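You operate a simulated robot arm through the tools that you are given. There is no shell and no other tool.

You run a simulated robot arm. Do the job below in one go: nothing can be reset, and whatever is moved stays where it is left.

TASK
Lay the grey-banded handset on GOOD, then clamp and test the blue-banded one.
Fine: the grey-banded one has passed: open the clamp and lay it on the GOOD side of the tray beside the tester; press test once; leave the blue-banded one clamped and the tester on. Where these are worked on the way, their far stop is far enough and under half their travel is too little: yellow clamp.

Only the result counts: the job must be done as asked and must still hold three seconds after the hand-in. Knocking over, shifting, dropping, spilling or breaking anything else fails it.

THE ROBOT
A 7-joint arm with a two-finger parallel gripper, fixed in place. Base frame: the origin is at the foot of the arm, x ahead of it, y to its left, z up; the work surface is at about z = 0.007. Readings come in m, degrees, newtons and seconds.
With the tool pointing down near the work surface it reaches from about 0.22 to 0.58 m from the base axis. Its first joint turns from -66.0 to 66.0 degrees. Payload 2.5 kg.
Tool frame: the origin (TCP) lies between the finger pads and is the grasp point; the fingertips stand 0.023 m ahead of it; z points along the fingers, y is the line along which they close. The gripper opens to 0.094 m. The fingers are 0.038 m wide and 0.01 m thick; the gripper's body (0.054 by 0.096 m) begins 0.039 m behind the TCP.
Orientation is that of the tool frame in the base frame, as a unit quaternion [x, y, z, w]. With the fingers straight down and closing along the base's y, the tool's x points along the base's -x, its y along +y and its z along -z.

THE INTERFACE
- The arm moves only by the tool apply_moves. Its argument "deltas" is a list of rows, each a list of 2 entries, a list of its own where there are three numbers: the shift along the tool's x, y, z in m, then the turn, a rotation vector about the tool's x, y, z in degrees. In form: [[[tx, ty, tz], [wx, wy, wz]], ...]. A call has 1 to 20 rows; each row shifts and turns the commanded pose from where the row before left it, along the tool's axes as they then stand. "hand" is the gripper command, from -1 (shut) to 1 (fully open), values between in proportion, set as the call begins (left out, the last holds). Each row takes 0.2 s and may step no farther than 0.05 m and 8.6 degrees from the row before; otherwise, or with a gripper value out of range, the whole call is refused. A pose out of reach is approached as far as the arm can. The call stops where the force on the tool passes 60 N (or 10 N more than at its start, if that is more) or the arm is blocked; 0.2 s more then pass. The fingers move at their own pace (about 0.108 m/s each) and stop on an object; they squeeze with about 42 N. The grip force told is the motor's: it shows also when the fingers shut on nothing. Time passes only in rows, and 0.2 s behind the last, so rows that do not move let the fingers close. The reply holds the time, the measured pose of the TCP, the force on the tool along the base axes, the opening and the grip force, in the units named above and with some noise, with the torque about the TCP (base axes, N m) and any sound that the robot's microphone picked up.
- Cameras (640 x 400 px; columns grow to the right, rows downward): "scene" is fixed at [0.115, -0.4041, 0.546]; the picture's right is [0.86, -0.51, 0.00], its down [-0.28, -0.48, -0.83] and it looks along [0.42, 0.72, -0.55] (base axes); focal length 316 px, centre (320, 200). "wrist" rides on the gripper at [0.086, 0.016, -0.075] in the tool frame; the picture's right is [-0.18, 0.98, 0.00], its down [-0.58, -0.11, -0.81] and it looks along [-0.79, -0.15, 0.59] (tool axes); focal length 243 px, centre (320, 200).
- grab_frame(camera): a new picture of that camera. It takes no simulated time.
- locate(camera, pixels): for up to 12 pixels [column, row] of the newest picture of that camera ("zoom" is the newest enlarged one), the place [x, y, z] in the base frame of the surface seen there, good to about 0.003 m. It takes no simulated time.
- inspect(camera, box): a new picture of the part [left, top, right, bottom] of that camera's present view, enlarged. It takes no simulated time.
- job_done(): hands the job in; it is judged then, once.

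Leave the gripper open and the arm clear of the work at the hand-in unless told otherwise.

The tools are called after ">>>" as a command line: name --argument value ..., lists and objects as JSON in quotes. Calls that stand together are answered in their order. apply_moves: Moves the arm, as the interface text tells. Its arguments: {"type":"object","properties":{"deltas":{"type":"array","items":{"type":"array"}},"hand":{"type":"number"}},"required":["deltas"]} The other tools are called the same way: grab_frame (camera) takes a picture; locate (camera, pixels) gives the place of the surface under pixels of a picture; inspect (camera, box) takes an enlarged picture of a part of a camera's view; job_done () hands the job in.

At the start:

```text
time_s: 0.0
eef_pos: [0.2707, 0.23, 0.3432]
orientation: [0.0, 1.0, 0.001, 0.0]
wrist_force: [1.0, -0.3, -0.2]
torque: [0.0, 0.0, 0.01]
finger_gap: 0.094
finger_force: 0.0
```

scene: 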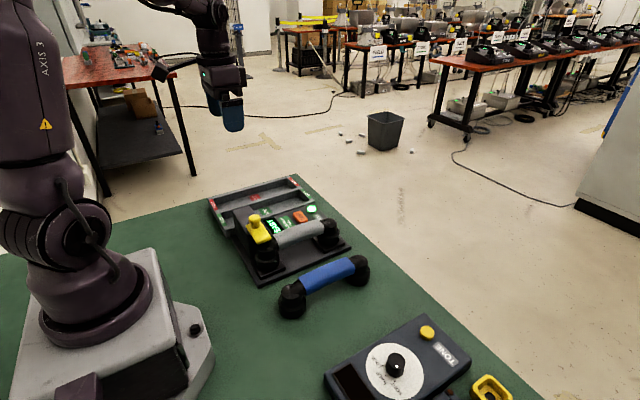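
wrist: 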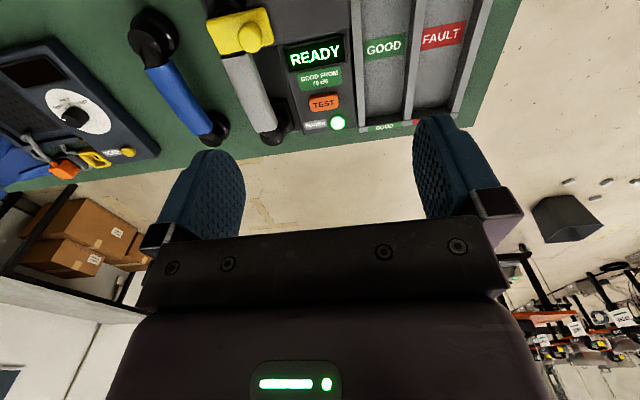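

I see the tester with the grey handset clamped, the blue handset on the mat and a separate tone box. I'll take enlarged views to read the details.

>>> inspect --camera "scene" --box '[200, 160, 380, 330]'

>>> inspect --camera "wrist" --box '[120, 0, 520, 160]'

```text
2.35 times, centred on (290, 245) of scene
```

zoom: 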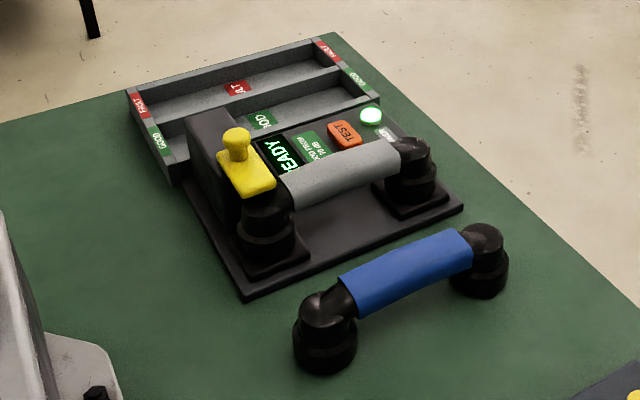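

```text
1.60 times, centred on (320, 80) of wrist
```

zoom: 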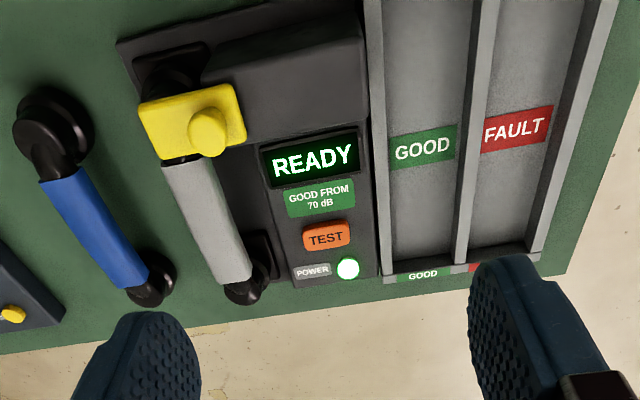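

Next I measure points on the tester, clamp, handsets and tray in the newest zoom (wrist view).

>>> locate --camera "zoom" --pixels '[[208, 130], [160, 115], [220, 95], [240, 135], [175, 152], [200, 210], [190, 170], [240, 275], [225, 165], [325, 235], [348, 268], [305, 158]]'

>>> locate --camera "zoom" --pixels '[[375, 20], [385, 270], [475, 20], [455, 255], [465, 150], [380, 150], [420, 150], [60, 185], [135, 285], [45, 110], [150, 285], [280, 60]]'

>>> grab_frame --camera "scene"

```text
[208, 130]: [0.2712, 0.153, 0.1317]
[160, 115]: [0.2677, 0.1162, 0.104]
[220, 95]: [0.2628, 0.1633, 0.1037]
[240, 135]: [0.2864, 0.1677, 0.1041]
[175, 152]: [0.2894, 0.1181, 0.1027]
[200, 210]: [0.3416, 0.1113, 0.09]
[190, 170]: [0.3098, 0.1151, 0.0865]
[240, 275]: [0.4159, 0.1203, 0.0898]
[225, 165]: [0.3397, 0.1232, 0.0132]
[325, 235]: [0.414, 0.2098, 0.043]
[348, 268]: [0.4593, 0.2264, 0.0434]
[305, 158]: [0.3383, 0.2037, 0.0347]
```

```text
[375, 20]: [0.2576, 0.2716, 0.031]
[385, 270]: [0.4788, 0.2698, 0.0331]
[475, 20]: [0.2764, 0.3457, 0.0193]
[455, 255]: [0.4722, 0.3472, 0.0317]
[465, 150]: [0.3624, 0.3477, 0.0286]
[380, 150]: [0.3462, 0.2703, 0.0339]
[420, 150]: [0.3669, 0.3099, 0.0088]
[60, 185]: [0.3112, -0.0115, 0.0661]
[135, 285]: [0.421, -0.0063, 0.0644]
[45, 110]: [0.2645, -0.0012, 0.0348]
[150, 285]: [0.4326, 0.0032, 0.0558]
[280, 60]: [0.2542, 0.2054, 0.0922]
```

```text
taken
```

scene: 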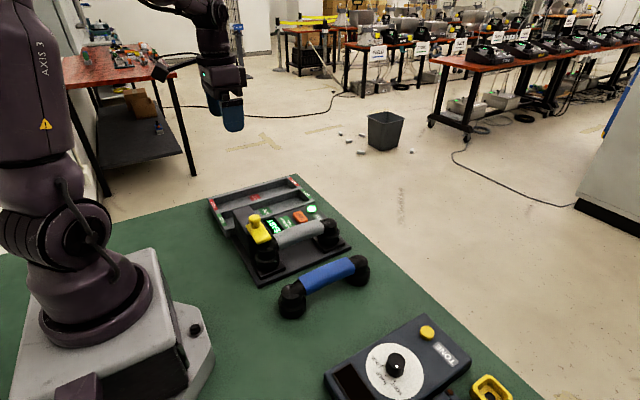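

The yellow clamp plate is at about z 0.104 with its knob at (0.271, 0.153). I'll zoom in on it from both cameras to see how it travels.

>>> inspect --camera "scene" --box '[225, 195, 305, 275]'

>>> inspect --camera "wrist" --box '[180, 0, 360, 112]'

```text
5.00 times, centred on (265, 235) of scene
```

zoom: 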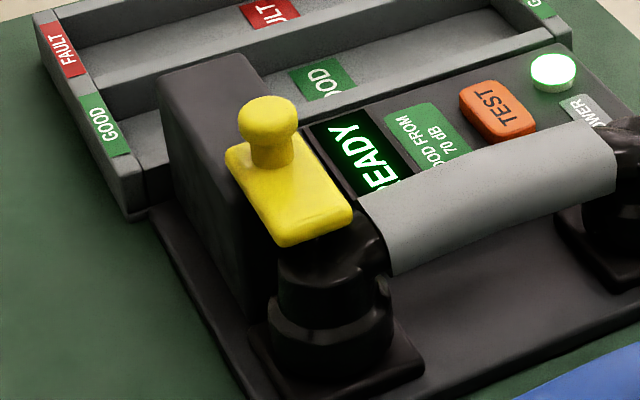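

```text
3.56 times, centred on (270, 56) of wrist
```

zoom: 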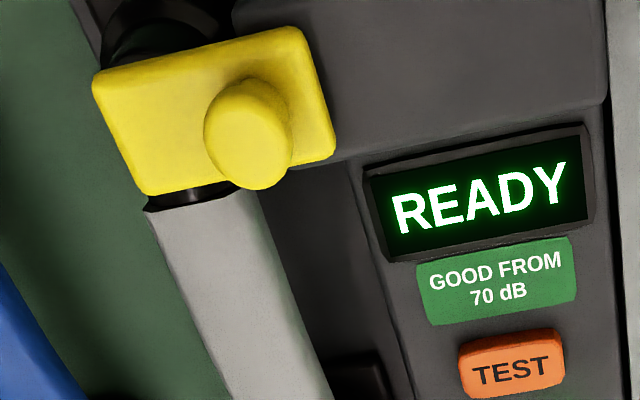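

The clamp plate seems to slide along +y over the dark block. To get a clearer view before touching anything, I'll move sideways to y≈0.10 and tilt the tool so the wrist camera looks down.

>>> apply_moves --deltas '[[[0, -0.035, 0], [0, 0, 0]], [[0, -0.035, 0], [0, 0, 0]], [[0, -0.035, 0], [0, 0, 0]], [[0, -0.035, 0], [0, 8, 0]], [[0, 0, 0], [0, 8, 0]], [[0, 0, 0], [0, 8, 0]], [[0, 0, 0], [0, 8, 0]], [[0, 0, 0], [0, 6, 0]], [[0, 0, 0], [0, 0, 0]]]' --hand 1

>>> grab_frame --camera "wrist"

>>> grab_frame --camera "scene"

```text
time_s: 2.0
eef_pos: [0.2709, 0.0904, 0.3436]
orientation: [0.0, 0.945, 0.0, -0.326]
wrist_force: [-0.2, -0.7, 0.2]
torque: [0.0, 0.01, -0.04]
finger_gap: 0.0938
finger_force: 0.1
```

```text
taken
```

wrist: 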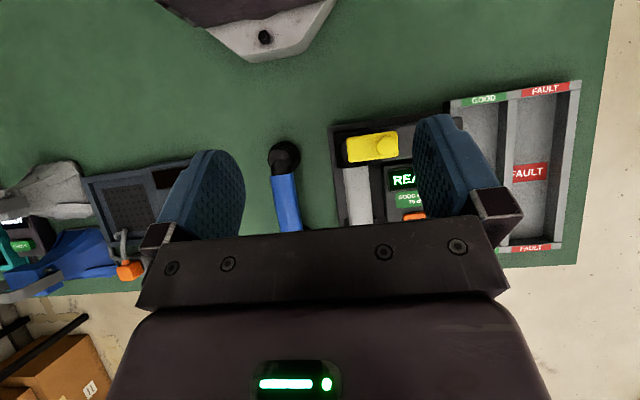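

```text
taken
```

scene: 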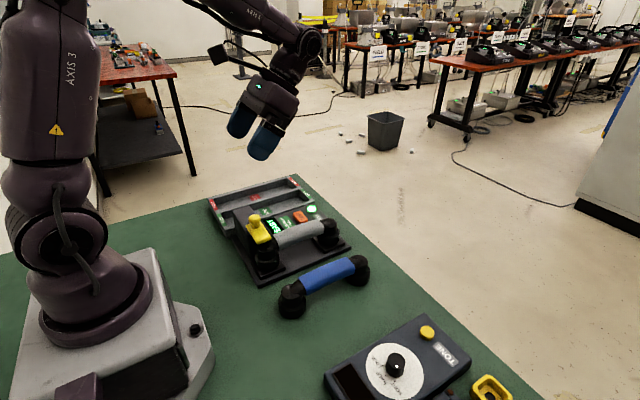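

The top view works, but the gripper hides the far half. I'll move about 0.1 m forward for a full view.

>>> apply_moves --deltas '[[[-0.0355, 0, -0.0277], [0, 0, 0]], [[-0.0355, 0, -0.0277], [0, 0, 0]], [[-0.02, -0.0, -0.0157], [0, 0, 0]], [[0, 0, 0], [0, 0, 0]]]'

>>> grab_frame --camera "wrist"

>>> inspect --camera "wrist" --box '[220, 60, 460, 220]'

```text
time_s: 3.0
eef_pos: [0.3838, 0.0889, 0.3412]
orientation: [0.0, 0.945, 0.0, -0.326]
wrist_force: [-0.5, 0.4, -0.3]
torque: [0.0, 0.0, -0.03]
finger_gap: 0.0938
finger_force: 0.1
```

```text
taken
```

wrist: 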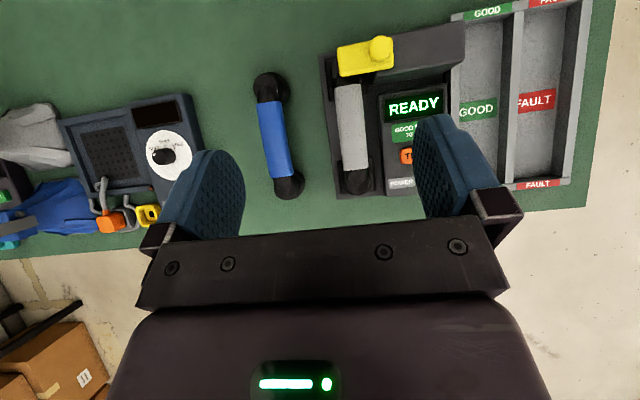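

```text
2.50 times, centred on (340, 140) of wrist
```

zoom: 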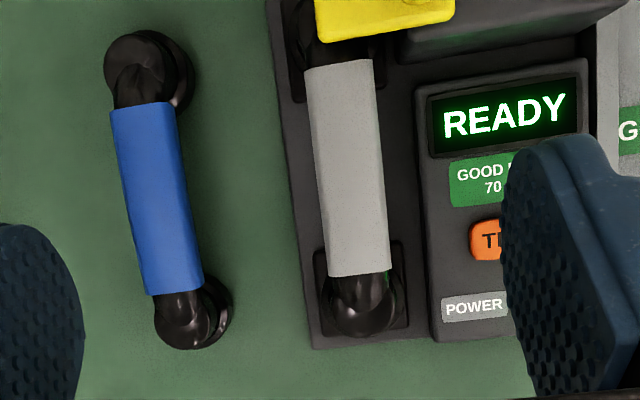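

I can see both handsets lying the same way round. Now I measure their band corners and ends in this zoom.

>>> locate --camera "zoom" --pixels '[[112, 112], [172, 102], [150, 294], [201, 285], [142, 106], [176, 290], [160, 195], [308, 70], [372, 60], [332, 277], [390, 270], [350, 170]]'

>>> locate --camera "zoom" --pixels '[[340, 65], [362, 274], [365, 335], [190, 345], [145, 32], [230, 310], [105, 70], [190, 80], [405, 328], [318, 328], [320, 245], [403, 245]]'

>>> inspect --camera "wrist" --box '[300, 0, 480, 120]'

```text
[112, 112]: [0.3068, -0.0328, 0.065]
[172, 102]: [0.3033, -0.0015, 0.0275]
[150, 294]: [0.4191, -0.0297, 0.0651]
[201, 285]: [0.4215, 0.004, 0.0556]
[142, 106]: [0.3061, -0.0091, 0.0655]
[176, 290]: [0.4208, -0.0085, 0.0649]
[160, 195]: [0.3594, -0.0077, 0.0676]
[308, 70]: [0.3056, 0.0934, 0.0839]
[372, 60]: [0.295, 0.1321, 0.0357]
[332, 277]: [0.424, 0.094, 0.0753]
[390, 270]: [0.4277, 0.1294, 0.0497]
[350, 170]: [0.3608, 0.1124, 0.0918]
```

```text
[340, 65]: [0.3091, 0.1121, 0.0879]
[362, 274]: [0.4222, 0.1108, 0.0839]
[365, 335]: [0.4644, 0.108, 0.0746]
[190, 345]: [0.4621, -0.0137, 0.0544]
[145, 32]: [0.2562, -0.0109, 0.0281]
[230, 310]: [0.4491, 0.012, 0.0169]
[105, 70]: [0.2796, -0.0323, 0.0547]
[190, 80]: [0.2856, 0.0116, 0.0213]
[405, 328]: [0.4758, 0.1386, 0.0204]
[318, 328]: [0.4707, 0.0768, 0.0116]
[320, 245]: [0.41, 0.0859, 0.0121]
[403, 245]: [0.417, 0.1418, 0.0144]
```

```text
3.33 times, centred on (390, 60) of wrist
```

zoom: 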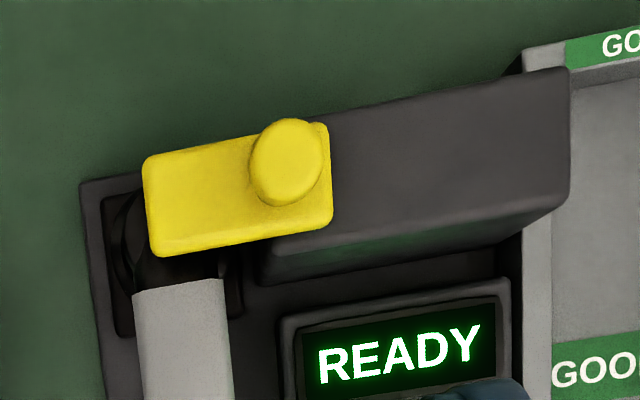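

Now I measure the clamp plate, knob and block from this zoom, and the tray corners from the wider wrist picture.

>>> locate --camera "zoom" --pixels '[[285, 155], [252, 160], [322, 155], [285, 122], [150, 165], [155, 250], [325, 220], [565, 75], [560, 190], [275, 245], [300, 270], [230, 180]]'

>>> locate --camera "wrist" --pixels '[[459, 26], [507, 20], [480, 25], [516, 100], [500, 130], [512, 60], [475, 60], [455, 60], [405, 156], [385, 42], [490, 13], [540, 186]]'

```text
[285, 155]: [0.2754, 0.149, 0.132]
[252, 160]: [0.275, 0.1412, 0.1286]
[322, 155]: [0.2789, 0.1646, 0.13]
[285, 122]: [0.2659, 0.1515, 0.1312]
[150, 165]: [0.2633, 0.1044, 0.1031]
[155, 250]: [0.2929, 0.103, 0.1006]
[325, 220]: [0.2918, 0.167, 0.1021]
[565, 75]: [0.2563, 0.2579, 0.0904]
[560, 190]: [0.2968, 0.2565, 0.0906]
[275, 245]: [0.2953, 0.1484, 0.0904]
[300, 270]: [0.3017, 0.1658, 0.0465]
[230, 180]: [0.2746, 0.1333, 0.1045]
```

```text
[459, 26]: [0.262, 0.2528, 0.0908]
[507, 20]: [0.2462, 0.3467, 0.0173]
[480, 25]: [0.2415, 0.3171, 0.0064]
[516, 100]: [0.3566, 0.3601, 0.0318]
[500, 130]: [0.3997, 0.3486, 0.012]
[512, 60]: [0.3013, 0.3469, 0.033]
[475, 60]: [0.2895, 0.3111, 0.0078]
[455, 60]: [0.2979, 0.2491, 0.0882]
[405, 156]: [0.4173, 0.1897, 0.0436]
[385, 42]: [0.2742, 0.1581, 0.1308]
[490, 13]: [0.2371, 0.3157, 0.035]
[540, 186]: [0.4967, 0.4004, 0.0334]
```

I have the geometry: knob at about (0.277, 0.153), top z 0.132, plate top 0.1035, block running to y≈0.26. I'll return upright and move above the knob.

>>> apply_moves --deltas '[[[0, 0, 0], [0, -8, 0]], [[0, 0, 0], [0, -8, 0]], [[0, 0, 0], [0, -8, 0]], [[0, 0, 0], [0, -8, 0]], [[0, 0, 0], [0, -6, 0]], [[0.035, 0.021, 0], [0, 0, 0]], [[0.035, 0.021, 0], [0, 0, 0]], [[0.036, 0.022, 0], [0, 0, 0]], [[0, 0, 0.045], [0, 0, 0]], [[0, 0, 0.045], [0, 0, 0]], [[0, 0, 0.045], [0, 0, 0]], [[0, 0, 0], [0, 0, 0]]]' --hand 0.4

>>> grab_frame --camera "scene"

>>> grab_frame --camera "wrist"

```text
time_s: 5.6
eef_pos: [0.2795, 0.155, 0.2069]
orientation: [-0.001, 1.0, 0.0, 0.0]
wrist_force: [-0.1, 0.0, -0.5]
torque: [-0.01, -0.02, -0.03]
finger_gap: 0.066
finger_force: 0.1
```

```text
taken
```

scene: 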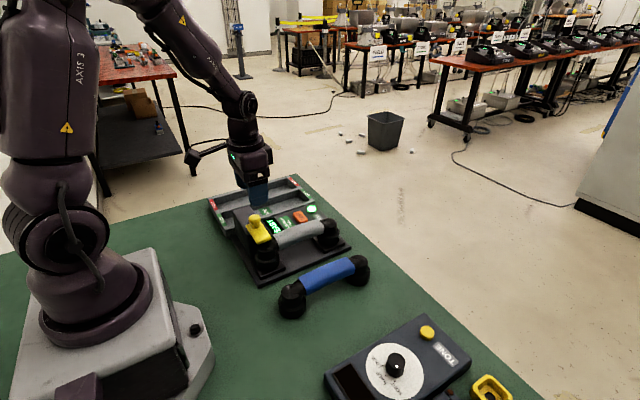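

```text
taken
```

wrist: 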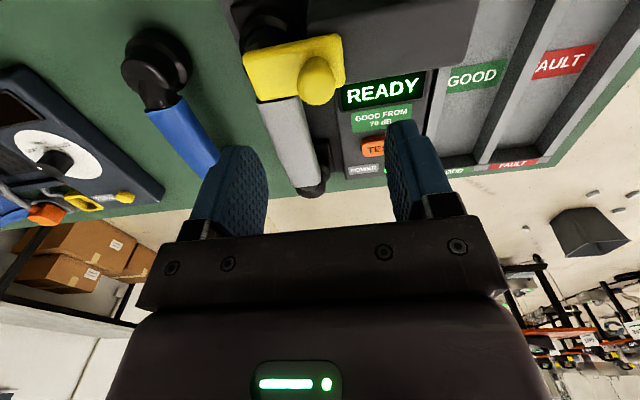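

I'm above the knob; I'll re-measure it from here at (318, 80) before coming down.

>>> locate --camera "wrist" --pixels '[[316, 66], [316, 75], [303, 75], [331, 75], [316, 85], [316, 95]]'

>>> apply_moves --deltas '[[[0.002, -0.001, 0.03], [0, 0, 0]], [[0, 0, 0.025], [0, 0, 0]], [[0, 0, 0.012], [0, 0, 0]], [[0, 0, 0], [0, 0, 0]]]'

>>> grab_frame --camera "wrist"

>>> inspect --camera "scene" --box '[205, 160, 325, 280]'

```text
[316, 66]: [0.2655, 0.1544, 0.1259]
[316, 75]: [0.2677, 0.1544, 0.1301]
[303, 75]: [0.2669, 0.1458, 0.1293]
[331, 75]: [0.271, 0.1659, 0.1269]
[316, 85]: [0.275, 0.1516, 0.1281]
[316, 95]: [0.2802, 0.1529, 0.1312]
```

```text
time_s: 6.6
eef_pos: [0.2775, 0.1521, 0.139]
orientation: [0.0, 1.0, 0.0, -0.001]
wrist_force: [-0.4, 0.7, 0.0]
torque: [0.02, 0.02, 0.0]
finger_gap: 0.0654
finger_force: 0.1
```

```text
taken
```

wrist: 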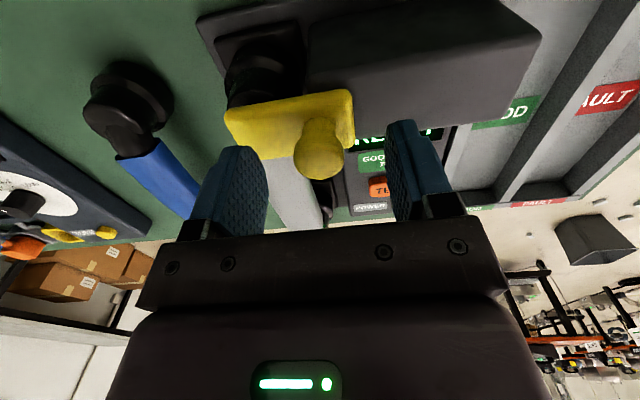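

```text
3.33 times, centred on (265, 220) of scene
```

zoom: 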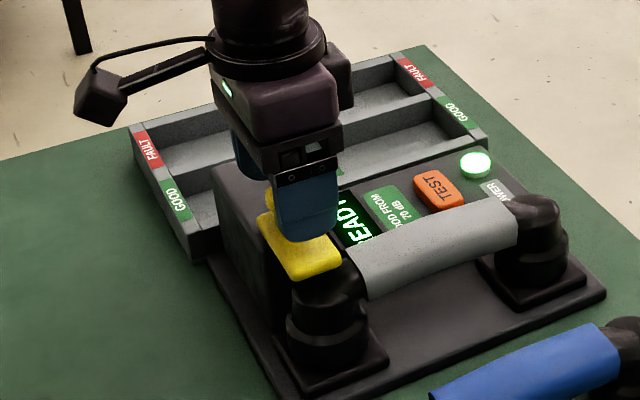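

The fingers straddle the knob. I'll lower 8 mm and close on it.

>>> apply_moves --deltas '[[[0.002, 0.001, 0.007], [0, 0, 0]], [[0, 0, 0], [0, 0, 0]]]'

>>> apply_moves --deltas '[[[0, 0, 0], [0, 0, 0]], [[0, 0, 0], [0, 0, 0]], [[0, 0, 0], [0, 0, 0]]]' --hand -1

>>> inspect --camera "scene" --box '[205, 160, 325, 280]'

```text
time_s: 7.2
eef_pos: [0.2747, 0.1535, 0.1341]
orientation: [0.0, 1.0, 0.0, -0.001]
wrist_force: [0.1, 0.5, -0.4]
torque: [0.0, 0.02, 0.03]
finger_gap: 0.066
finger_force: 0.0
```

```text
time_s: 8.0
eef_pos: [0.2769, 0.1537, 0.1335]
orientation: [0.001, 1.0, 0.0, -0.001]
wrist_force: [-0.1, -1.6, -2.8]
torque: [0.2, -0.06, 0.02]
finger_gap: 0.0255
finger_force: 44.9
```

```text
3.33 times, centred on (265, 220) of scene
```

zoom: 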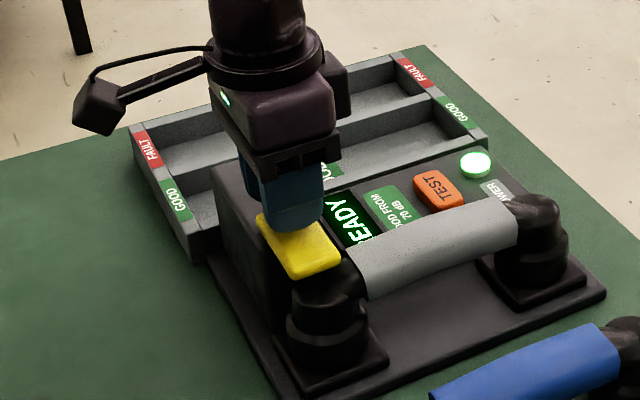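

The knob is gripped (gap 25.5 mm, 45 N). Now I'll slide gently in +y, 10 mm first, and read the force.

>>> apply_moves --deltas '[[[0, 0.005, 0], [0, 0, 0]], [[0, 0.005, 0], [0, 0, 0]], [[0, 0, 0], [0, 0, 0]]]'

>>> inspect --camera "scene" --box '[205, 160, 325, 280]'

```text
time_s: 8.8
eef_pos: [0.2752, 0.1636, 0.1332]
orientation: [-0.001, 1.0, -0.001, -0.001]
wrist_force: [-5.3, 1.0, -14.3]
torque: [0.23, -1.04, 0.19]
finger_gap: 0.0256
finger_force: 45.0
```

```text
3.33 times, centred on (265, 220) of scene
```

zoom: 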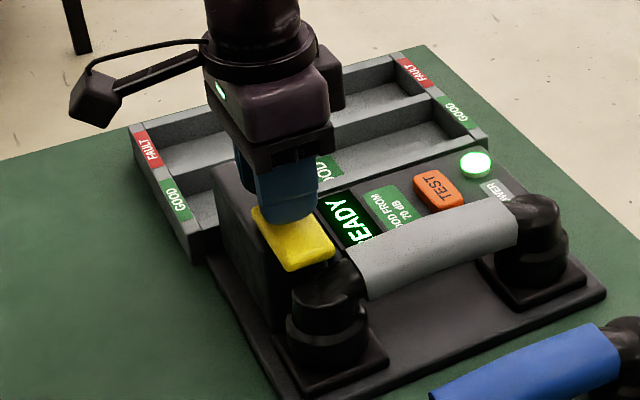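

It slides along +y with little resistance. I'll continue.

>>> apply_moves --deltas '[[[0, 0.008, 0], [0, 0, 0]], [[0, 0.008, 0], [0, 0, 0]], [[0, 0.008, 0], [0, 0, 0]], [[0, 0, 0], [0, 0, 0]]]'

>>> inspect --camera "scene" --box '[205, 160, 325, 280]'

```text
time_s: 9.8
eef_pos: [0.2756, 0.1883, 0.1349]
orientation: [0.0, 1.0, -0.001, 0.0]
wrist_force: [-7.8, 0.2, 1.4]
torque: [-0.16, -0.1, -0.34]
finger_gap: 0.0256
finger_force: 45.5
```

```text
3.33 times, centred on (265, 220) of scene
```

zoom: 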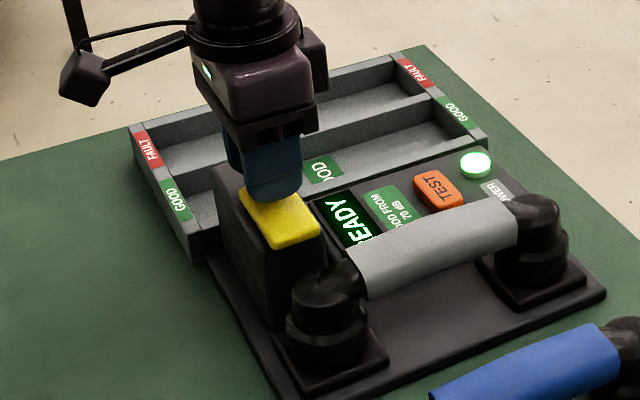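

The plate is clearing the handset. I'll go on until the stop.

>>> apply_moves --deltas '[[[0, 0.007, 0], [0, 0, 0]], [[0, 0.007, 0], [0, 0, 0]], [[0, 0.006, 0], [0, 0, 0]], [[0, 0.005, 0], [0, 0, 0]], [[0, 0.005, 0], [0, 0, 0]], [[0, 0, 0], [0, 0, 0]]]'

>>> inspect --camera "scene" --box '[205, 160, 325, 280]'

```text
time_s: 10.8
eef_pos: [0.277, 0.2027, 0.1338]
orientation: [0.007, 1.0, -0.011, -0.005]
wrist_force: [-3.1, -5.6, 4.1]
torque: [0.23, -0.57, 0.08]
finger_gap: 0.0259
finger_force: 44.9
stopped in row 5: the force on the tool passed its limit at 64 N (the readings are from after the stop); the commanded pose is now the measured one
```

```text
3.33 times, centred on (265, 220) of scene
```

zoom: 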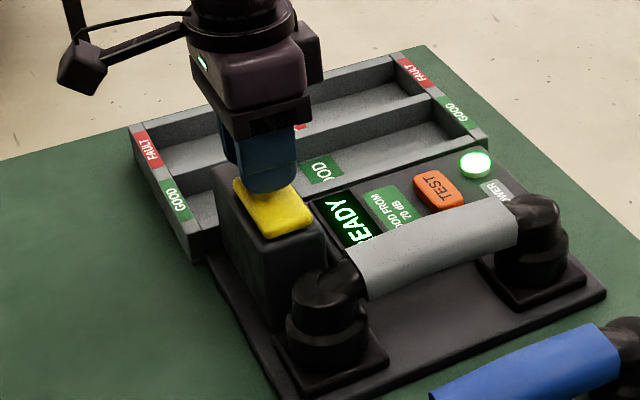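

The clamp reached its far stop (travel about 50 mm, y 0.2027). I'll release it, rise straight up and correct the small tool tilt.

>>> apply_moves --deltas '[[[0, 0, 0], [0, 0, 0]], [[0, 0, 0], [0, 0, 0]], [[0, 0, -0.02], [0, 0, 0]], [[0, 0, -0.04], [-1.26, -0.57, -0.8]], [[0, 0, -0.045], [0, 0, 0]], [[0, 0, 0], [0, 0, 0]]]' --hand 0.2

>>> grab_frame --camera "wrist"

>>> inspect --camera "scene" --box '[205, 160, 365, 310]'

```text
time_s: 12.2
eef_pos: [0.2769, 0.204, 0.239]
orientation: [-0.001, 1.0, 0.001, 0.0]
wrist_force: [-0.5, -1.0, 0.5]
torque: [0.03, 0.02, 0.01]
finger_gap: 0.0562
finger_force: 0.1
```

```text
taken
```

wrist: 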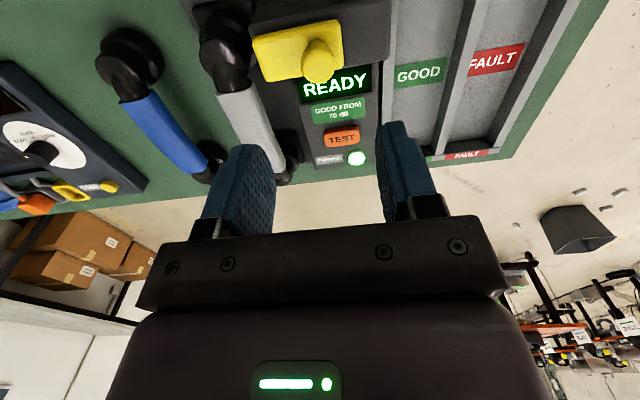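

```text
2.67 times, centred on (285, 235) of scene
```

zoom: 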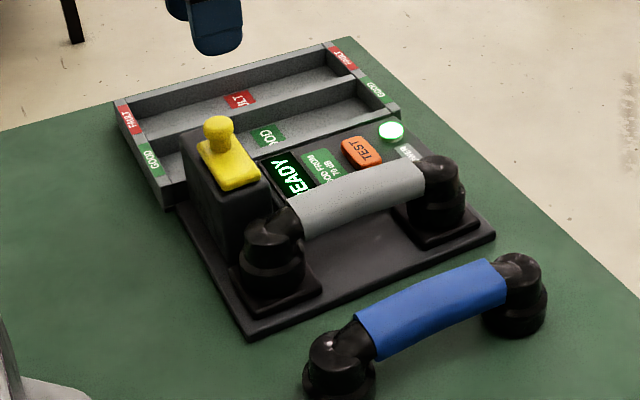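

The clamp is open and the grey handset is free. I'll measure the grey handle's edges for the grasp.

>>> inspect --camera "wrist" --box '[180, 0, 340, 200]'

```text
2.00 times, centred on (260, 100) of wrist
```

zoom: 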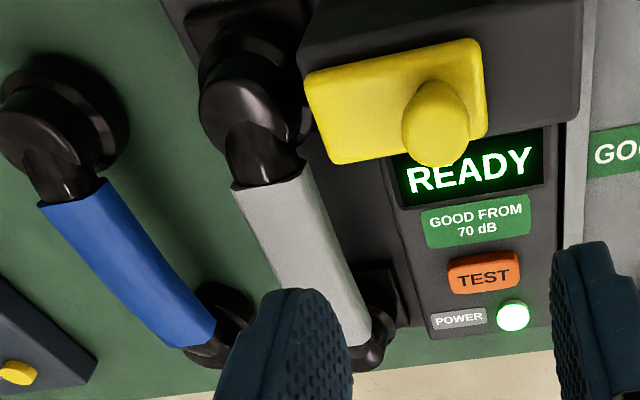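

>>> locate --camera "zoom" --pixels '[[236, 190], [300, 170], [268, 182], [265, 250], [325, 240], [295, 245], [285, 285], [345, 280], [260, 110], [310, 80], [205, 90], [45, 100]]'

```text
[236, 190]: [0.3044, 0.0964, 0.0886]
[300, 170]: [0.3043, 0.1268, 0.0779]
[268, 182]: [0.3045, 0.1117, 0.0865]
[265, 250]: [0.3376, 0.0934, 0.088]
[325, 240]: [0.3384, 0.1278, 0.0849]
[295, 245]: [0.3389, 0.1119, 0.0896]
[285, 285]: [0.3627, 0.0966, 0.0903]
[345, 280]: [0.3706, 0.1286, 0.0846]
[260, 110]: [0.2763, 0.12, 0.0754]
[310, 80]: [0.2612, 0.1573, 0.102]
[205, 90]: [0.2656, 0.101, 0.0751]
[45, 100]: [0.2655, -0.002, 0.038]
```

Grey handle spans y 0.094–0.130 (centre 0.112), top z 0.090. I'll move above its middle at x 0.365.

>>> apply_moves --deltas '[[[-0.03, -0.031, 0], [0, 0, 0]], [[-0.03, -0.031, 0], [0, 0, 0]], [[-0.028, -0.03, 0], [0, 0, 0]], [[0, 0, 0.045], [0, 0, 0]], [[0, 0, 0.045], [0, 0, 0]], [[0, 0, 0], [0, 0, 0]]]' --hand 0.7

>>> grab_frame --camera "wrist"

>>> grab_frame --camera "scene"

```text
time_s: 13.6
eef_pos: [0.3636, 0.113, 0.1448]
orientation: [-0.001, 1.0, 0.001, -0.001]
wrist_force: [0.0, -0.2, 0.4]
torque: [-0.05, 0.02, 0.0]
finger_gap: 0.0799
finger_force: 0.0
```

```text
taken
```

wrist: 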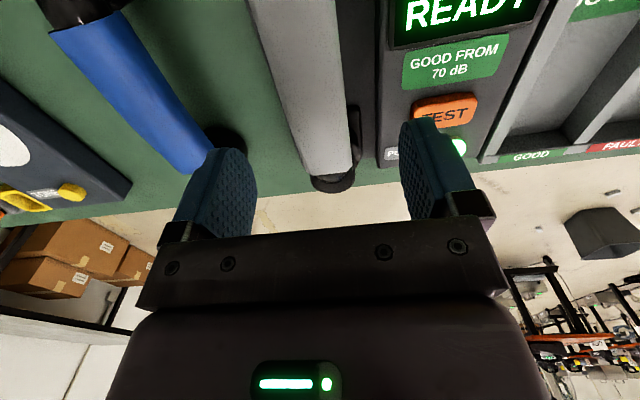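

```text
taken
```

scene: 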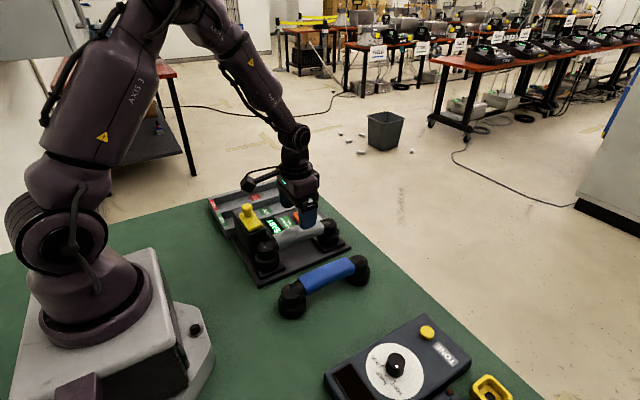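

Aligned over the grey handle. I'll lower to z≈0.078 and check before closing.

>>> apply_moves --deltas '[[[0, -0.001, 0.035], [0, 0, 0]], [[0, 0, 0.032], [0, 0, 0]], [[0, 0, 0], [0, 0, 0]]]'

>>> inspect --camera "scene" --box '[205, 150, 365, 300]'

```text
time_s: 14.4
eef_pos: [0.3641, 0.1138, 0.0819]
orientation: [-0.001, 1.0, 0.001, 0.0]
wrist_force: [0.4, -0.2, -1.1]
torque: [-0.02, 0.03, -0.05]
finger_gap: 0.0799
finger_force: 0.0
```

```text
2.67 times, centred on (285, 225) of scene
```

zoom: 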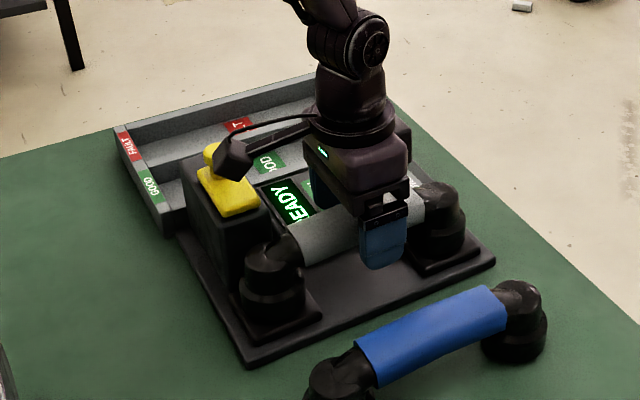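

Fingers are around the handle. I'll lower 2 mm and close.

>>> apply_moves --deltas '[[[0, -0.001, 0.002], [0, 0, 0]], [[0, 0, 0], [0, 0, 0]], [[0, 0, 0], [0, 0, 0]], [[0, 0, 0], [0, 0, 0]]]' --hand -1

```text
time_s: 15.4
eef_pos: [0.3655, 0.1123, 0.0805]
orientation: [-0.002, 1.0, 0.001, 0.001]
wrist_force: [0.3, -0.4, 11.4]
torque: [-0.16, 0.39, 0.33]
finger_gap: 0.0355
finger_force: 41.8
```

Gripped (gap 35.5 mm). I'll lift in small steps and check that the tester doesn't move along.

>>> apply_moves --deltas '[[[0, 0, 0], [0, 0, 0]]]'

>>> apply_moves --deltas '[[[0, 0, -0.01], [0, 0, 0]], [[0, 0, -0.01], [0, 0, 0]], [[0, 0, -0.02], [0, 0, 0]], [[0, 0, 0], [0, 0, 0]]]'

>>> inspect --camera "scene" --box '[205, 150, 365, 300]'

```text
time_s: 15.8
eef_pos: [0.3654, 0.112, 0.0792]
orientation: [-0.001, 1.0, 0.001, 0.0]
wrist_force: [-0.7, 0.2, 14.0]
torque: [-0.15, 0.27, 0.35]
finger_gap: 0.0357
finger_force: 41.9
```

```text
time_s: 16.8
eef_pos: [0.3617, 0.1108, 0.1196]
orientation: [-0.001, 1.0, 0.001, -0.001]
wrist_force: [0.2, 0.8, -1.2]
torque: [-0.01, -0.02, -0.03]
finger_gap: 0.0358
finger_force: 41.9
```

```text
2.67 times, centred on (285, 225) of scene
```

zoom: 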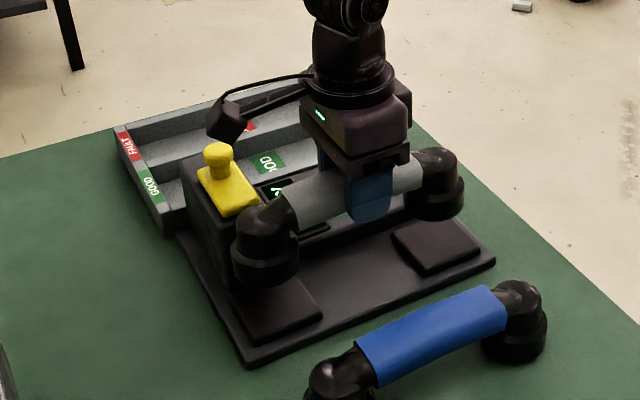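

The grey handset is up and the pads are left in place. I'll raise it well above the knob (0.132) and carry it to above the GOOD lane at y≈0.31.

>>> apply_moves --deltas '[[[0, 0, -0.04], [0, 0, 0]], [[0, 0, -0.04], [0, 0, 0]], [[0, 0, -0.04], [0, 0, 0]], [[-0.003, 0.04, 0], [0, 0, 0]], [[0, 0.04, 0], [0, 0, 0]], [[0, 0.04, 0], [0, 0, 0]], [[0, 0.04, 0], [0, 0, 0]], [[0, 0.038, 0], [0, 0, 0]], [[0, 0, 0], [0, 0, 0]]]'

>>> grab_frame --camera "wrist"

>>> inspect --camera "scene" --box '[205, 130, 365, 280]'

```text
time_s: 18.8
eef_pos: [0.3684, 0.3102, 0.2391]
orientation: [-0.001, 1.0, 0.001, 0.0]
wrist_force: [-0.6, 1.1, -2.3]
torque: [0.02, 0.01, -0.01]
finger_gap: 0.0356
finger_force: 42.2
```

```text
taken
```

wrist: 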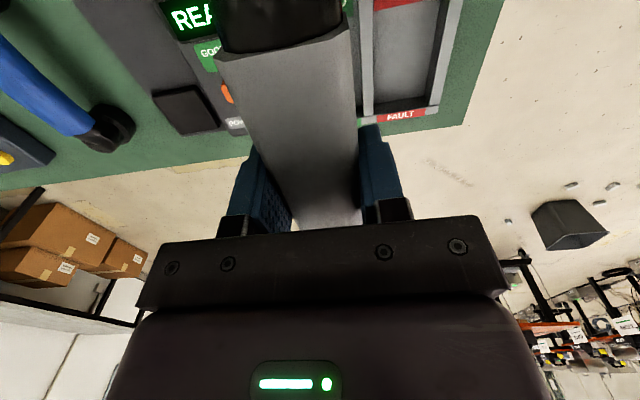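

```text
2.67 times, centred on (285, 205) of scene
```

zoom: 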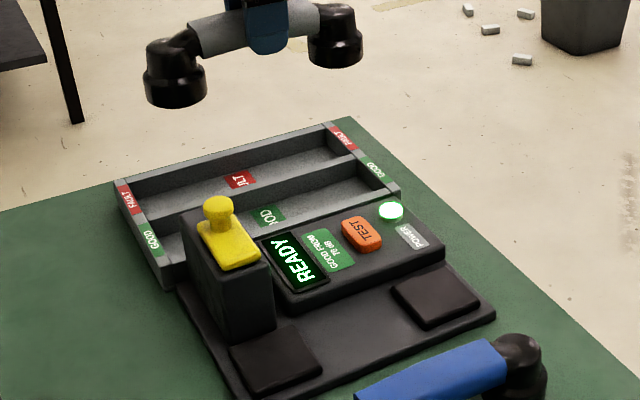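

I'll measure the GOOD lane walls and ends from the clear scene view before lowering.

>>> locate --camera "zoom" --pixels '[[345, 180], [345, 159], [345, 166], [170, 229], [130, 228], [165, 278], [375, 174], [362, 187], [384, 190], [215, 205], [300, 195], [345, 210]]'

>>> locate --camera "zoom" --pixels '[[144, 222], [172, 262], [350, 155], [362, 152], [395, 193], [375, 195], [345, 200], [180, 250], [320, 175], [320, 170], [280, 175], [160, 245]]'

>>> locate --camera "wrist" --pixels '[[370, 60], [370, 20], [362, 60], [375, 90], [300, 100], [240, 80], [340, 80]]'

```text
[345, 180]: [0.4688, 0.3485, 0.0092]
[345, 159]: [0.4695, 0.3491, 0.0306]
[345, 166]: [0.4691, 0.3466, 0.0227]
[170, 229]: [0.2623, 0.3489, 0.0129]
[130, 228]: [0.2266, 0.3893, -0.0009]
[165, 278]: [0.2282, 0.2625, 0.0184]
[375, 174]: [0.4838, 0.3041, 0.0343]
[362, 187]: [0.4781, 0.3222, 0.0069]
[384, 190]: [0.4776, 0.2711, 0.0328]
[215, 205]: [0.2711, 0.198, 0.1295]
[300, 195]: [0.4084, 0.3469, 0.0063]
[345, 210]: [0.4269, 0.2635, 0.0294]
```

```text
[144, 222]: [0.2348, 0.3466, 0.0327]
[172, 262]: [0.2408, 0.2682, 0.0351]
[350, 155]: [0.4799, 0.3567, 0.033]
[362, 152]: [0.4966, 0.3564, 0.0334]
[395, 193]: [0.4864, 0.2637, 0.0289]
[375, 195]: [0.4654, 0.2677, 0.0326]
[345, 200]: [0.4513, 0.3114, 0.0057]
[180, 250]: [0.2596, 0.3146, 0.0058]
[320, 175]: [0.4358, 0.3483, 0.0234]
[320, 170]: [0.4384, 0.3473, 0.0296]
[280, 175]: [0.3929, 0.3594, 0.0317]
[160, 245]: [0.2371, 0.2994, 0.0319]
```

```text
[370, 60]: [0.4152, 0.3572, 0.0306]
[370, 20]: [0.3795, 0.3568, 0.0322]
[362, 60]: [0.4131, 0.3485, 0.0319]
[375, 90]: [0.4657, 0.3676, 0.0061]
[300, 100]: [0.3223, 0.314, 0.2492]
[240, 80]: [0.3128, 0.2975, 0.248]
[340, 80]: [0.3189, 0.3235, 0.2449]
```

GOOD lane: y 0.274–0.347, x 0.241–0.479, floor ≈0.007. I'll centre and lower the handset into it, slowly at the end.

>>> apply_moves --deltas '[[[0.002, 0.0, 0.04], [0, 0, 0]], [[0, 0, 0.04], [0, 0, 0]], [[0, 0, 0.04], [0, 0, 0]], [[0, 0, 0.035], [0, 0, 0]], [[0, 0, 0], [0, 0, 0]]]'

>>> inspect --camera "scene" --box '[205, 130, 365, 280]'

>>> grab_frame --camera "wrist"

```text
time_s: 20.0
eef_pos: [0.3677, 0.3072, 0.0875]
orientation: [-0.001, 1.0, 0.001, 0.001]
wrist_force: [-0.7, -0.6, -3.4]
torque: [-0.04, -0.01, 0.0]
finger_gap: 0.0359
finger_force: 41.8
```

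```text
2.67 times, centred on (285, 205) of scene
```

zoom: 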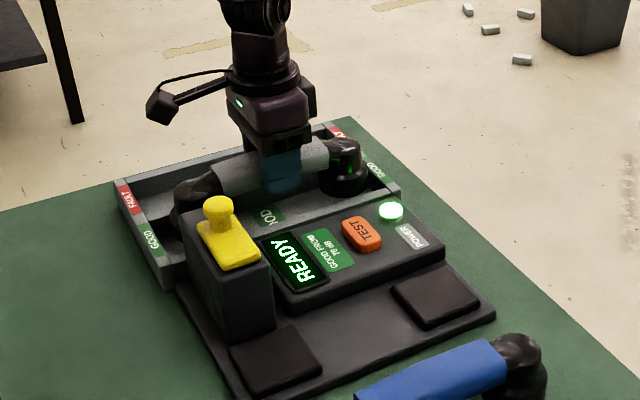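

```text
taken
```

wrist: 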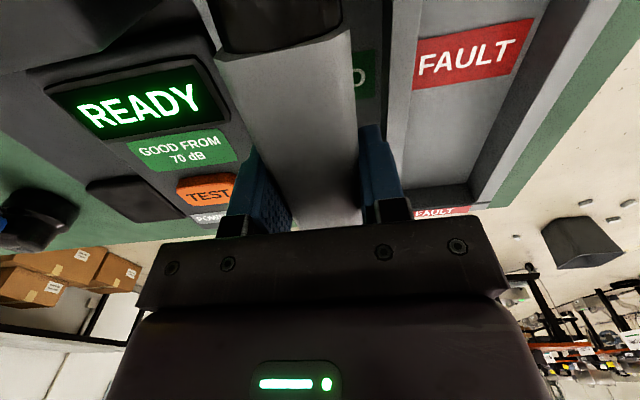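

The handset is just above wall height. I'll check the cup ends against the lane walls.

>>> locate --camera "zoom" --pixels '[[345, 145], [345, 185], [325, 180], [365, 180], [195, 185], [178, 200], [175, 215], [345, 165]]'

>>> apply_moves --deltas '[[[0, 0, 0], [0, 0, 0]]]'

```text
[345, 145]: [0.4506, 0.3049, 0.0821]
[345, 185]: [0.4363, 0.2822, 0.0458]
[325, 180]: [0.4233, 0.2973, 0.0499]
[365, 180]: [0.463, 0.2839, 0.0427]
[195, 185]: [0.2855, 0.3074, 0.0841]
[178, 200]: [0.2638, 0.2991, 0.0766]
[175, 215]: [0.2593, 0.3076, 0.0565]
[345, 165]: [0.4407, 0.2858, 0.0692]
```

```text
time_s: 20.4
eef_pos: [0.3679, 0.3069, 0.0862]
orientation: [-0.001, 1.0, 0.001, 0.0]
wrist_force: [-0.6, 0.2, -2.9]
torque: [0.0, 0.0, 0.0]
finger_gap: 0.0356
finger_force: 41.5
```

Cup half-width is about 25 mm, so it fits. I'll shift +3.5 mm in y and -2 mm in x, then lower in small steps.

>>> apply_moves --deltas '[[[0.002, 0.0035, 0], [0, 0, 0]], [[0, 0, 0.01], [0, 0, 0]], [[0, 0, 0.008], [0, 0, 0]], [[0, 0, 0.004], [0, 0, 0]], [[0, 0, 0], [0, 0, 0]]]'

>>> apply_moves --deltas '[[[0, 0, 0.003], [0, 0, 0]], [[0, 0, 0], [0, 0, 0]]]'

>>> inspect --camera "scene" --box '[205, 130, 365, 280]'

```text
time_s: 21.6
eef_pos: [0.3648, 0.3118, 0.0647]
orientation: [-0.002, 1.0, 0.001, 0.001]
wrist_force: [-2.6, -3.6, 14.7]
torque: [-0.45, 0.2, -0.01]
finger_gap: 0.0357
finger_force: 42.3
```

```text
time_s: 22.2
eef_pos: [0.3657, 0.3127, 0.063]
orientation: [-0.001, 1.0, 0.002, 0.001]
wrist_force: [-4.4, -13.5, 42.5]
torque: [-0.41, 0.51, 0.09]
finger_gap: 0.0356
finger_force: 42.5
```

```text
2.67 times, centred on (285, 205) of scene
```

zoom: 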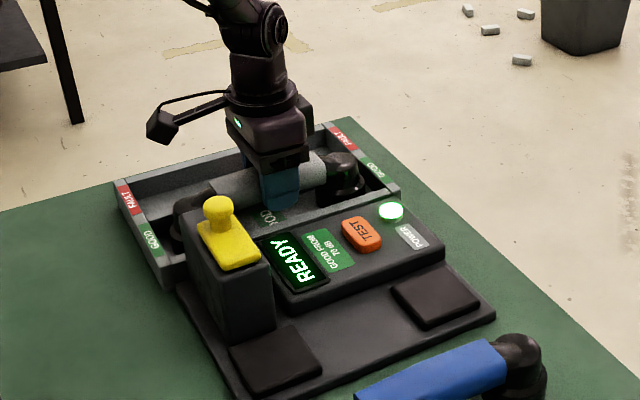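

There is contact at z≈0.064. I'll check the heights to see whether the handset is on the floor or on a wall.

>>> locate --camera "zoom" --pixels '[[235, 178], [310, 160], [340, 160], [345, 185], [340, 195], [180, 205], [185, 240], [360, 180], [278, 365], [435, 295], [325, 178], [355, 190]]'

>>> inspect --camera "scene" --box '[240, 160, 320, 220]'

>>> grab_frame --camera "wrist"

```text
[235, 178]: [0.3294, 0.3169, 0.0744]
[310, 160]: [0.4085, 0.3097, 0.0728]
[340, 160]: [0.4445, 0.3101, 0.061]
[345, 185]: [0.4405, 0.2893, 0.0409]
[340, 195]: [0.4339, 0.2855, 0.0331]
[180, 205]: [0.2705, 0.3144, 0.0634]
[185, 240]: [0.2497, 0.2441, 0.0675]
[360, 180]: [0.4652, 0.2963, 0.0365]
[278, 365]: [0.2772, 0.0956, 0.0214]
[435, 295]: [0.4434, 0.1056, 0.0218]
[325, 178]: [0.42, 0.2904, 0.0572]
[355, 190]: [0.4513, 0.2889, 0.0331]
```

```text
6.67 times, centred on (280, 190) of scene
```

zoom: 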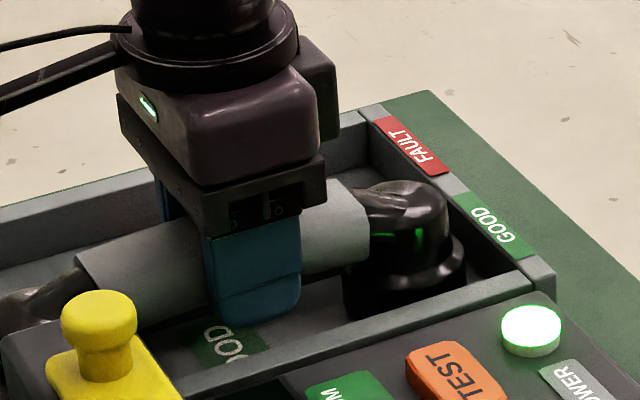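

```text
taken
```

wrist: 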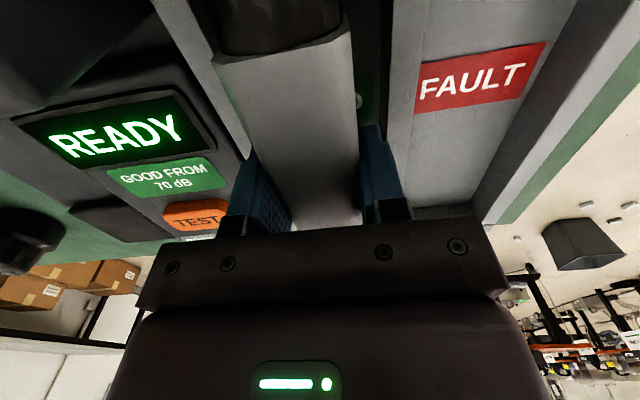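

The handle top fell from 0.089 to 0.0744, which matches pad-to-tray-floor height, so it rests on the lane floor between the walls. I'll ease off the pressure and open just a little inside the lane.

>>> apply_moves --deltas '[[[0, -0.001, -0.003], [0, 0, 0]], [[0, 0, 0], [0, 0, 0]]]'

>>> apply_moves --deltas '[[[0, 0, 0], [0, 0, 0]], [[0, 0, 0], [0, 0, 0]]]' --hand -0.04

```text
time_s: 22.8
eef_pos: [0.364, 0.3123, 0.0632]
orientation: [-0.002, 1.0, 0.002, 0.001]
wrist_force: [6.9, 1.0, 15.8]
torque: [0.2, -1.18, -0.05]
finger_gap: 0.0359
finger_force: 42.3
```

```text
time_s: 23.4
eef_pos: [0.3626, 0.3105, 0.0621]
orientation: [-0.002, 1.0, -0.001, -0.001]
wrist_force: [0.2, 0.3, -0.2]
torque: [-0.03, 0.03, 0.04]
finger_gap: 0.0452
finger_force: 0.0
```

Released, no force left on the tool. I'll rise straight up slowly and look.

>>> apply_moves --deltas '[[[0, 0, -0.01], [0, 0, 0]], [[0, 0, -0.02], [0, 0, 0]], [[0, 0, -0.04], [0, 0, 0]], [[0, 0, -0.045], [0, 0, 0]], [[0, 0, -0.045], [0, 0, 0]], [[0, 0, 0], [0, 0, 0]]]'

>>> grab_frame --camera "wrist"

>>> inspect --camera "scene" --box '[205, 160, 385, 330]'

```text
time_s: 24.8
eef_pos: [0.3642, 0.3095, 0.2206]
orientation: [-0.002, 1.0, 0.001, 0.0]
wrist_force: [-0.9, 0.1, -0.1]
torque: [-0.02, 0.0, -0.02]
finger_gap: 0.0451
finger_force: 0.1
```

```text
taken
```

wrist: 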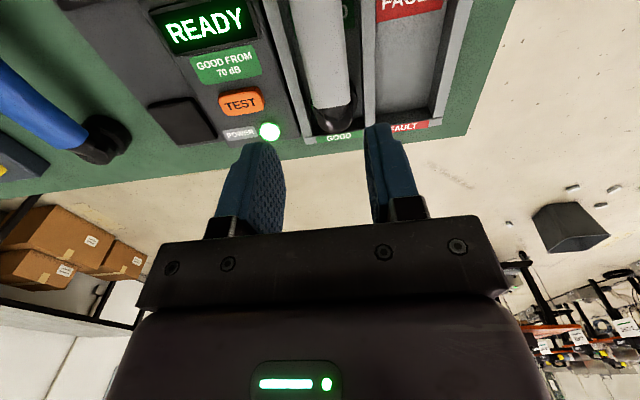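

```text
2.35 times, centred on (295, 245) of scene
```

zoom: 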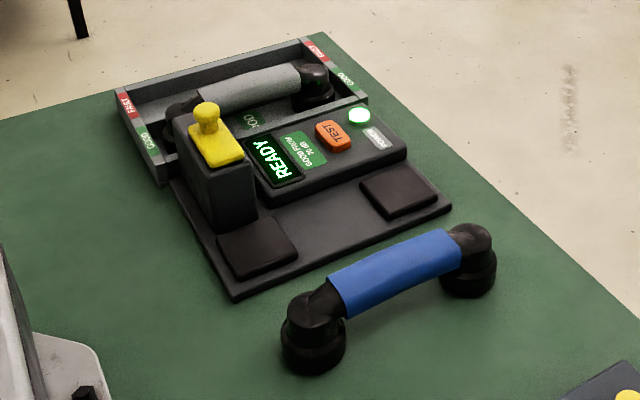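

Grey lies in the GOOD lane. Now the blue one: I'll move to a vantage point behind and above it.

>>> apply_moves --deltas '[[[0, -0.045, -0.02], [0, 0, 0]], [[0, -0.045, 0], [0, 0, 0]], [[0.02, -0.045, 0], [0, 0, 0]], [[0.02, -0.045, 0], [0, 0, 0]], [[0.024, -0.042, 0], [0, 0, 0]], [[0, -0.042, 0], [0, 0, 0]], [[0, -0.042, 0], [0, 0, 0]], [[0, -0.024, 0], [0, 0, 0]], [[0, 0, 0], [0, 0, 0]]]' --hand 0.7

>>> inspect --camera "wrist" --box '[200, 0, 440, 150]'

```text
time_s: 26.8
eef_pos: [0.3009, -0.0217, 0.2411]
orientation: [-0.002, 1.0, 0.001, 0.001]
wrist_force: [0.3, 0.9, -0.3]
torque: [-0.01, 0.0, 0.02]
finger_gap: 0.0802
finger_force: 0.0
```

```text
2.67 times, centred on (320, 75) of wrist
```

zoom: 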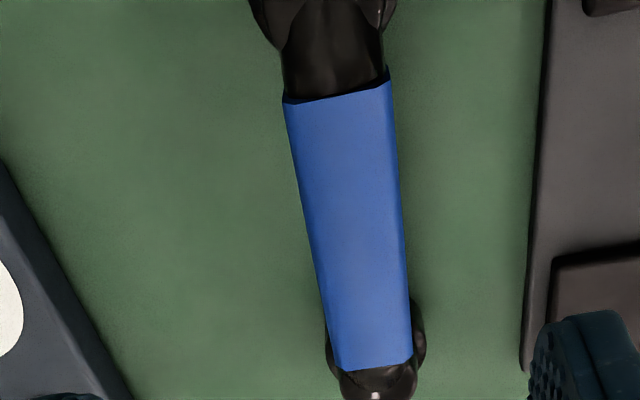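

>>> locate --camera "zoom" --pixels '[[288, 115], [340, 100], [393, 100], [310, 230], [355, 225], [402, 220], [330, 340], [370, 335], [408, 330], [372, 370], [200, 200], [450, 200]]'

>>> locate --camera "zoom" --pixels '[[293, 140], [390, 130], [305, 200], [399, 190], [320, 280], [405, 270], [340, 95], [345, 150], [365, 300], [376, 368], [540, 100], [600, 290]]'

```text
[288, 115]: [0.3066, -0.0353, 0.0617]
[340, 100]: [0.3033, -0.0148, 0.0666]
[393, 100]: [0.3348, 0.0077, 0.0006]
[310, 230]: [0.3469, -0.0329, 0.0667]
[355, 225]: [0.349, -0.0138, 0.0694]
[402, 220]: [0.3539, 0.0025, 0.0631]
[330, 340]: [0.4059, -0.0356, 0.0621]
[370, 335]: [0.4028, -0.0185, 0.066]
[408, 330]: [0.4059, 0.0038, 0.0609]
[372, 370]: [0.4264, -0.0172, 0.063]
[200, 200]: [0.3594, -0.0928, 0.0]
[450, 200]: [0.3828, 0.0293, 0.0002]
```

```text
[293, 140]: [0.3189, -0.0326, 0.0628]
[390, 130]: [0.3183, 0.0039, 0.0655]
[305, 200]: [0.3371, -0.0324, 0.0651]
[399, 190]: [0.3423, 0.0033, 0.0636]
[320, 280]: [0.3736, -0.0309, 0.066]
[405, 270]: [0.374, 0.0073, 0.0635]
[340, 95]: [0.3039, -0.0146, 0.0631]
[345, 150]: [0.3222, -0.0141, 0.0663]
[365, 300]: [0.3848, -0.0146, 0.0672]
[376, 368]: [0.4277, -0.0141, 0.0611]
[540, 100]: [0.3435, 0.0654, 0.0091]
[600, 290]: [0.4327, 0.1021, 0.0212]
```

Blue: centre line y≈-0.0145, hardly any yaw, mat at z 0. Now I'll measure the cradle pads and blue ends from the scene camera for the placement.

>>> inspect --camera "scene" --box '[240, 210, 380, 330]'

```text
3.33 times, centred on (310, 270) of scene
```

zoom: 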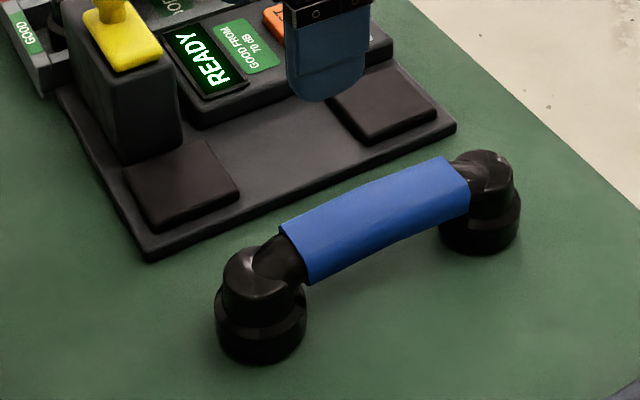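

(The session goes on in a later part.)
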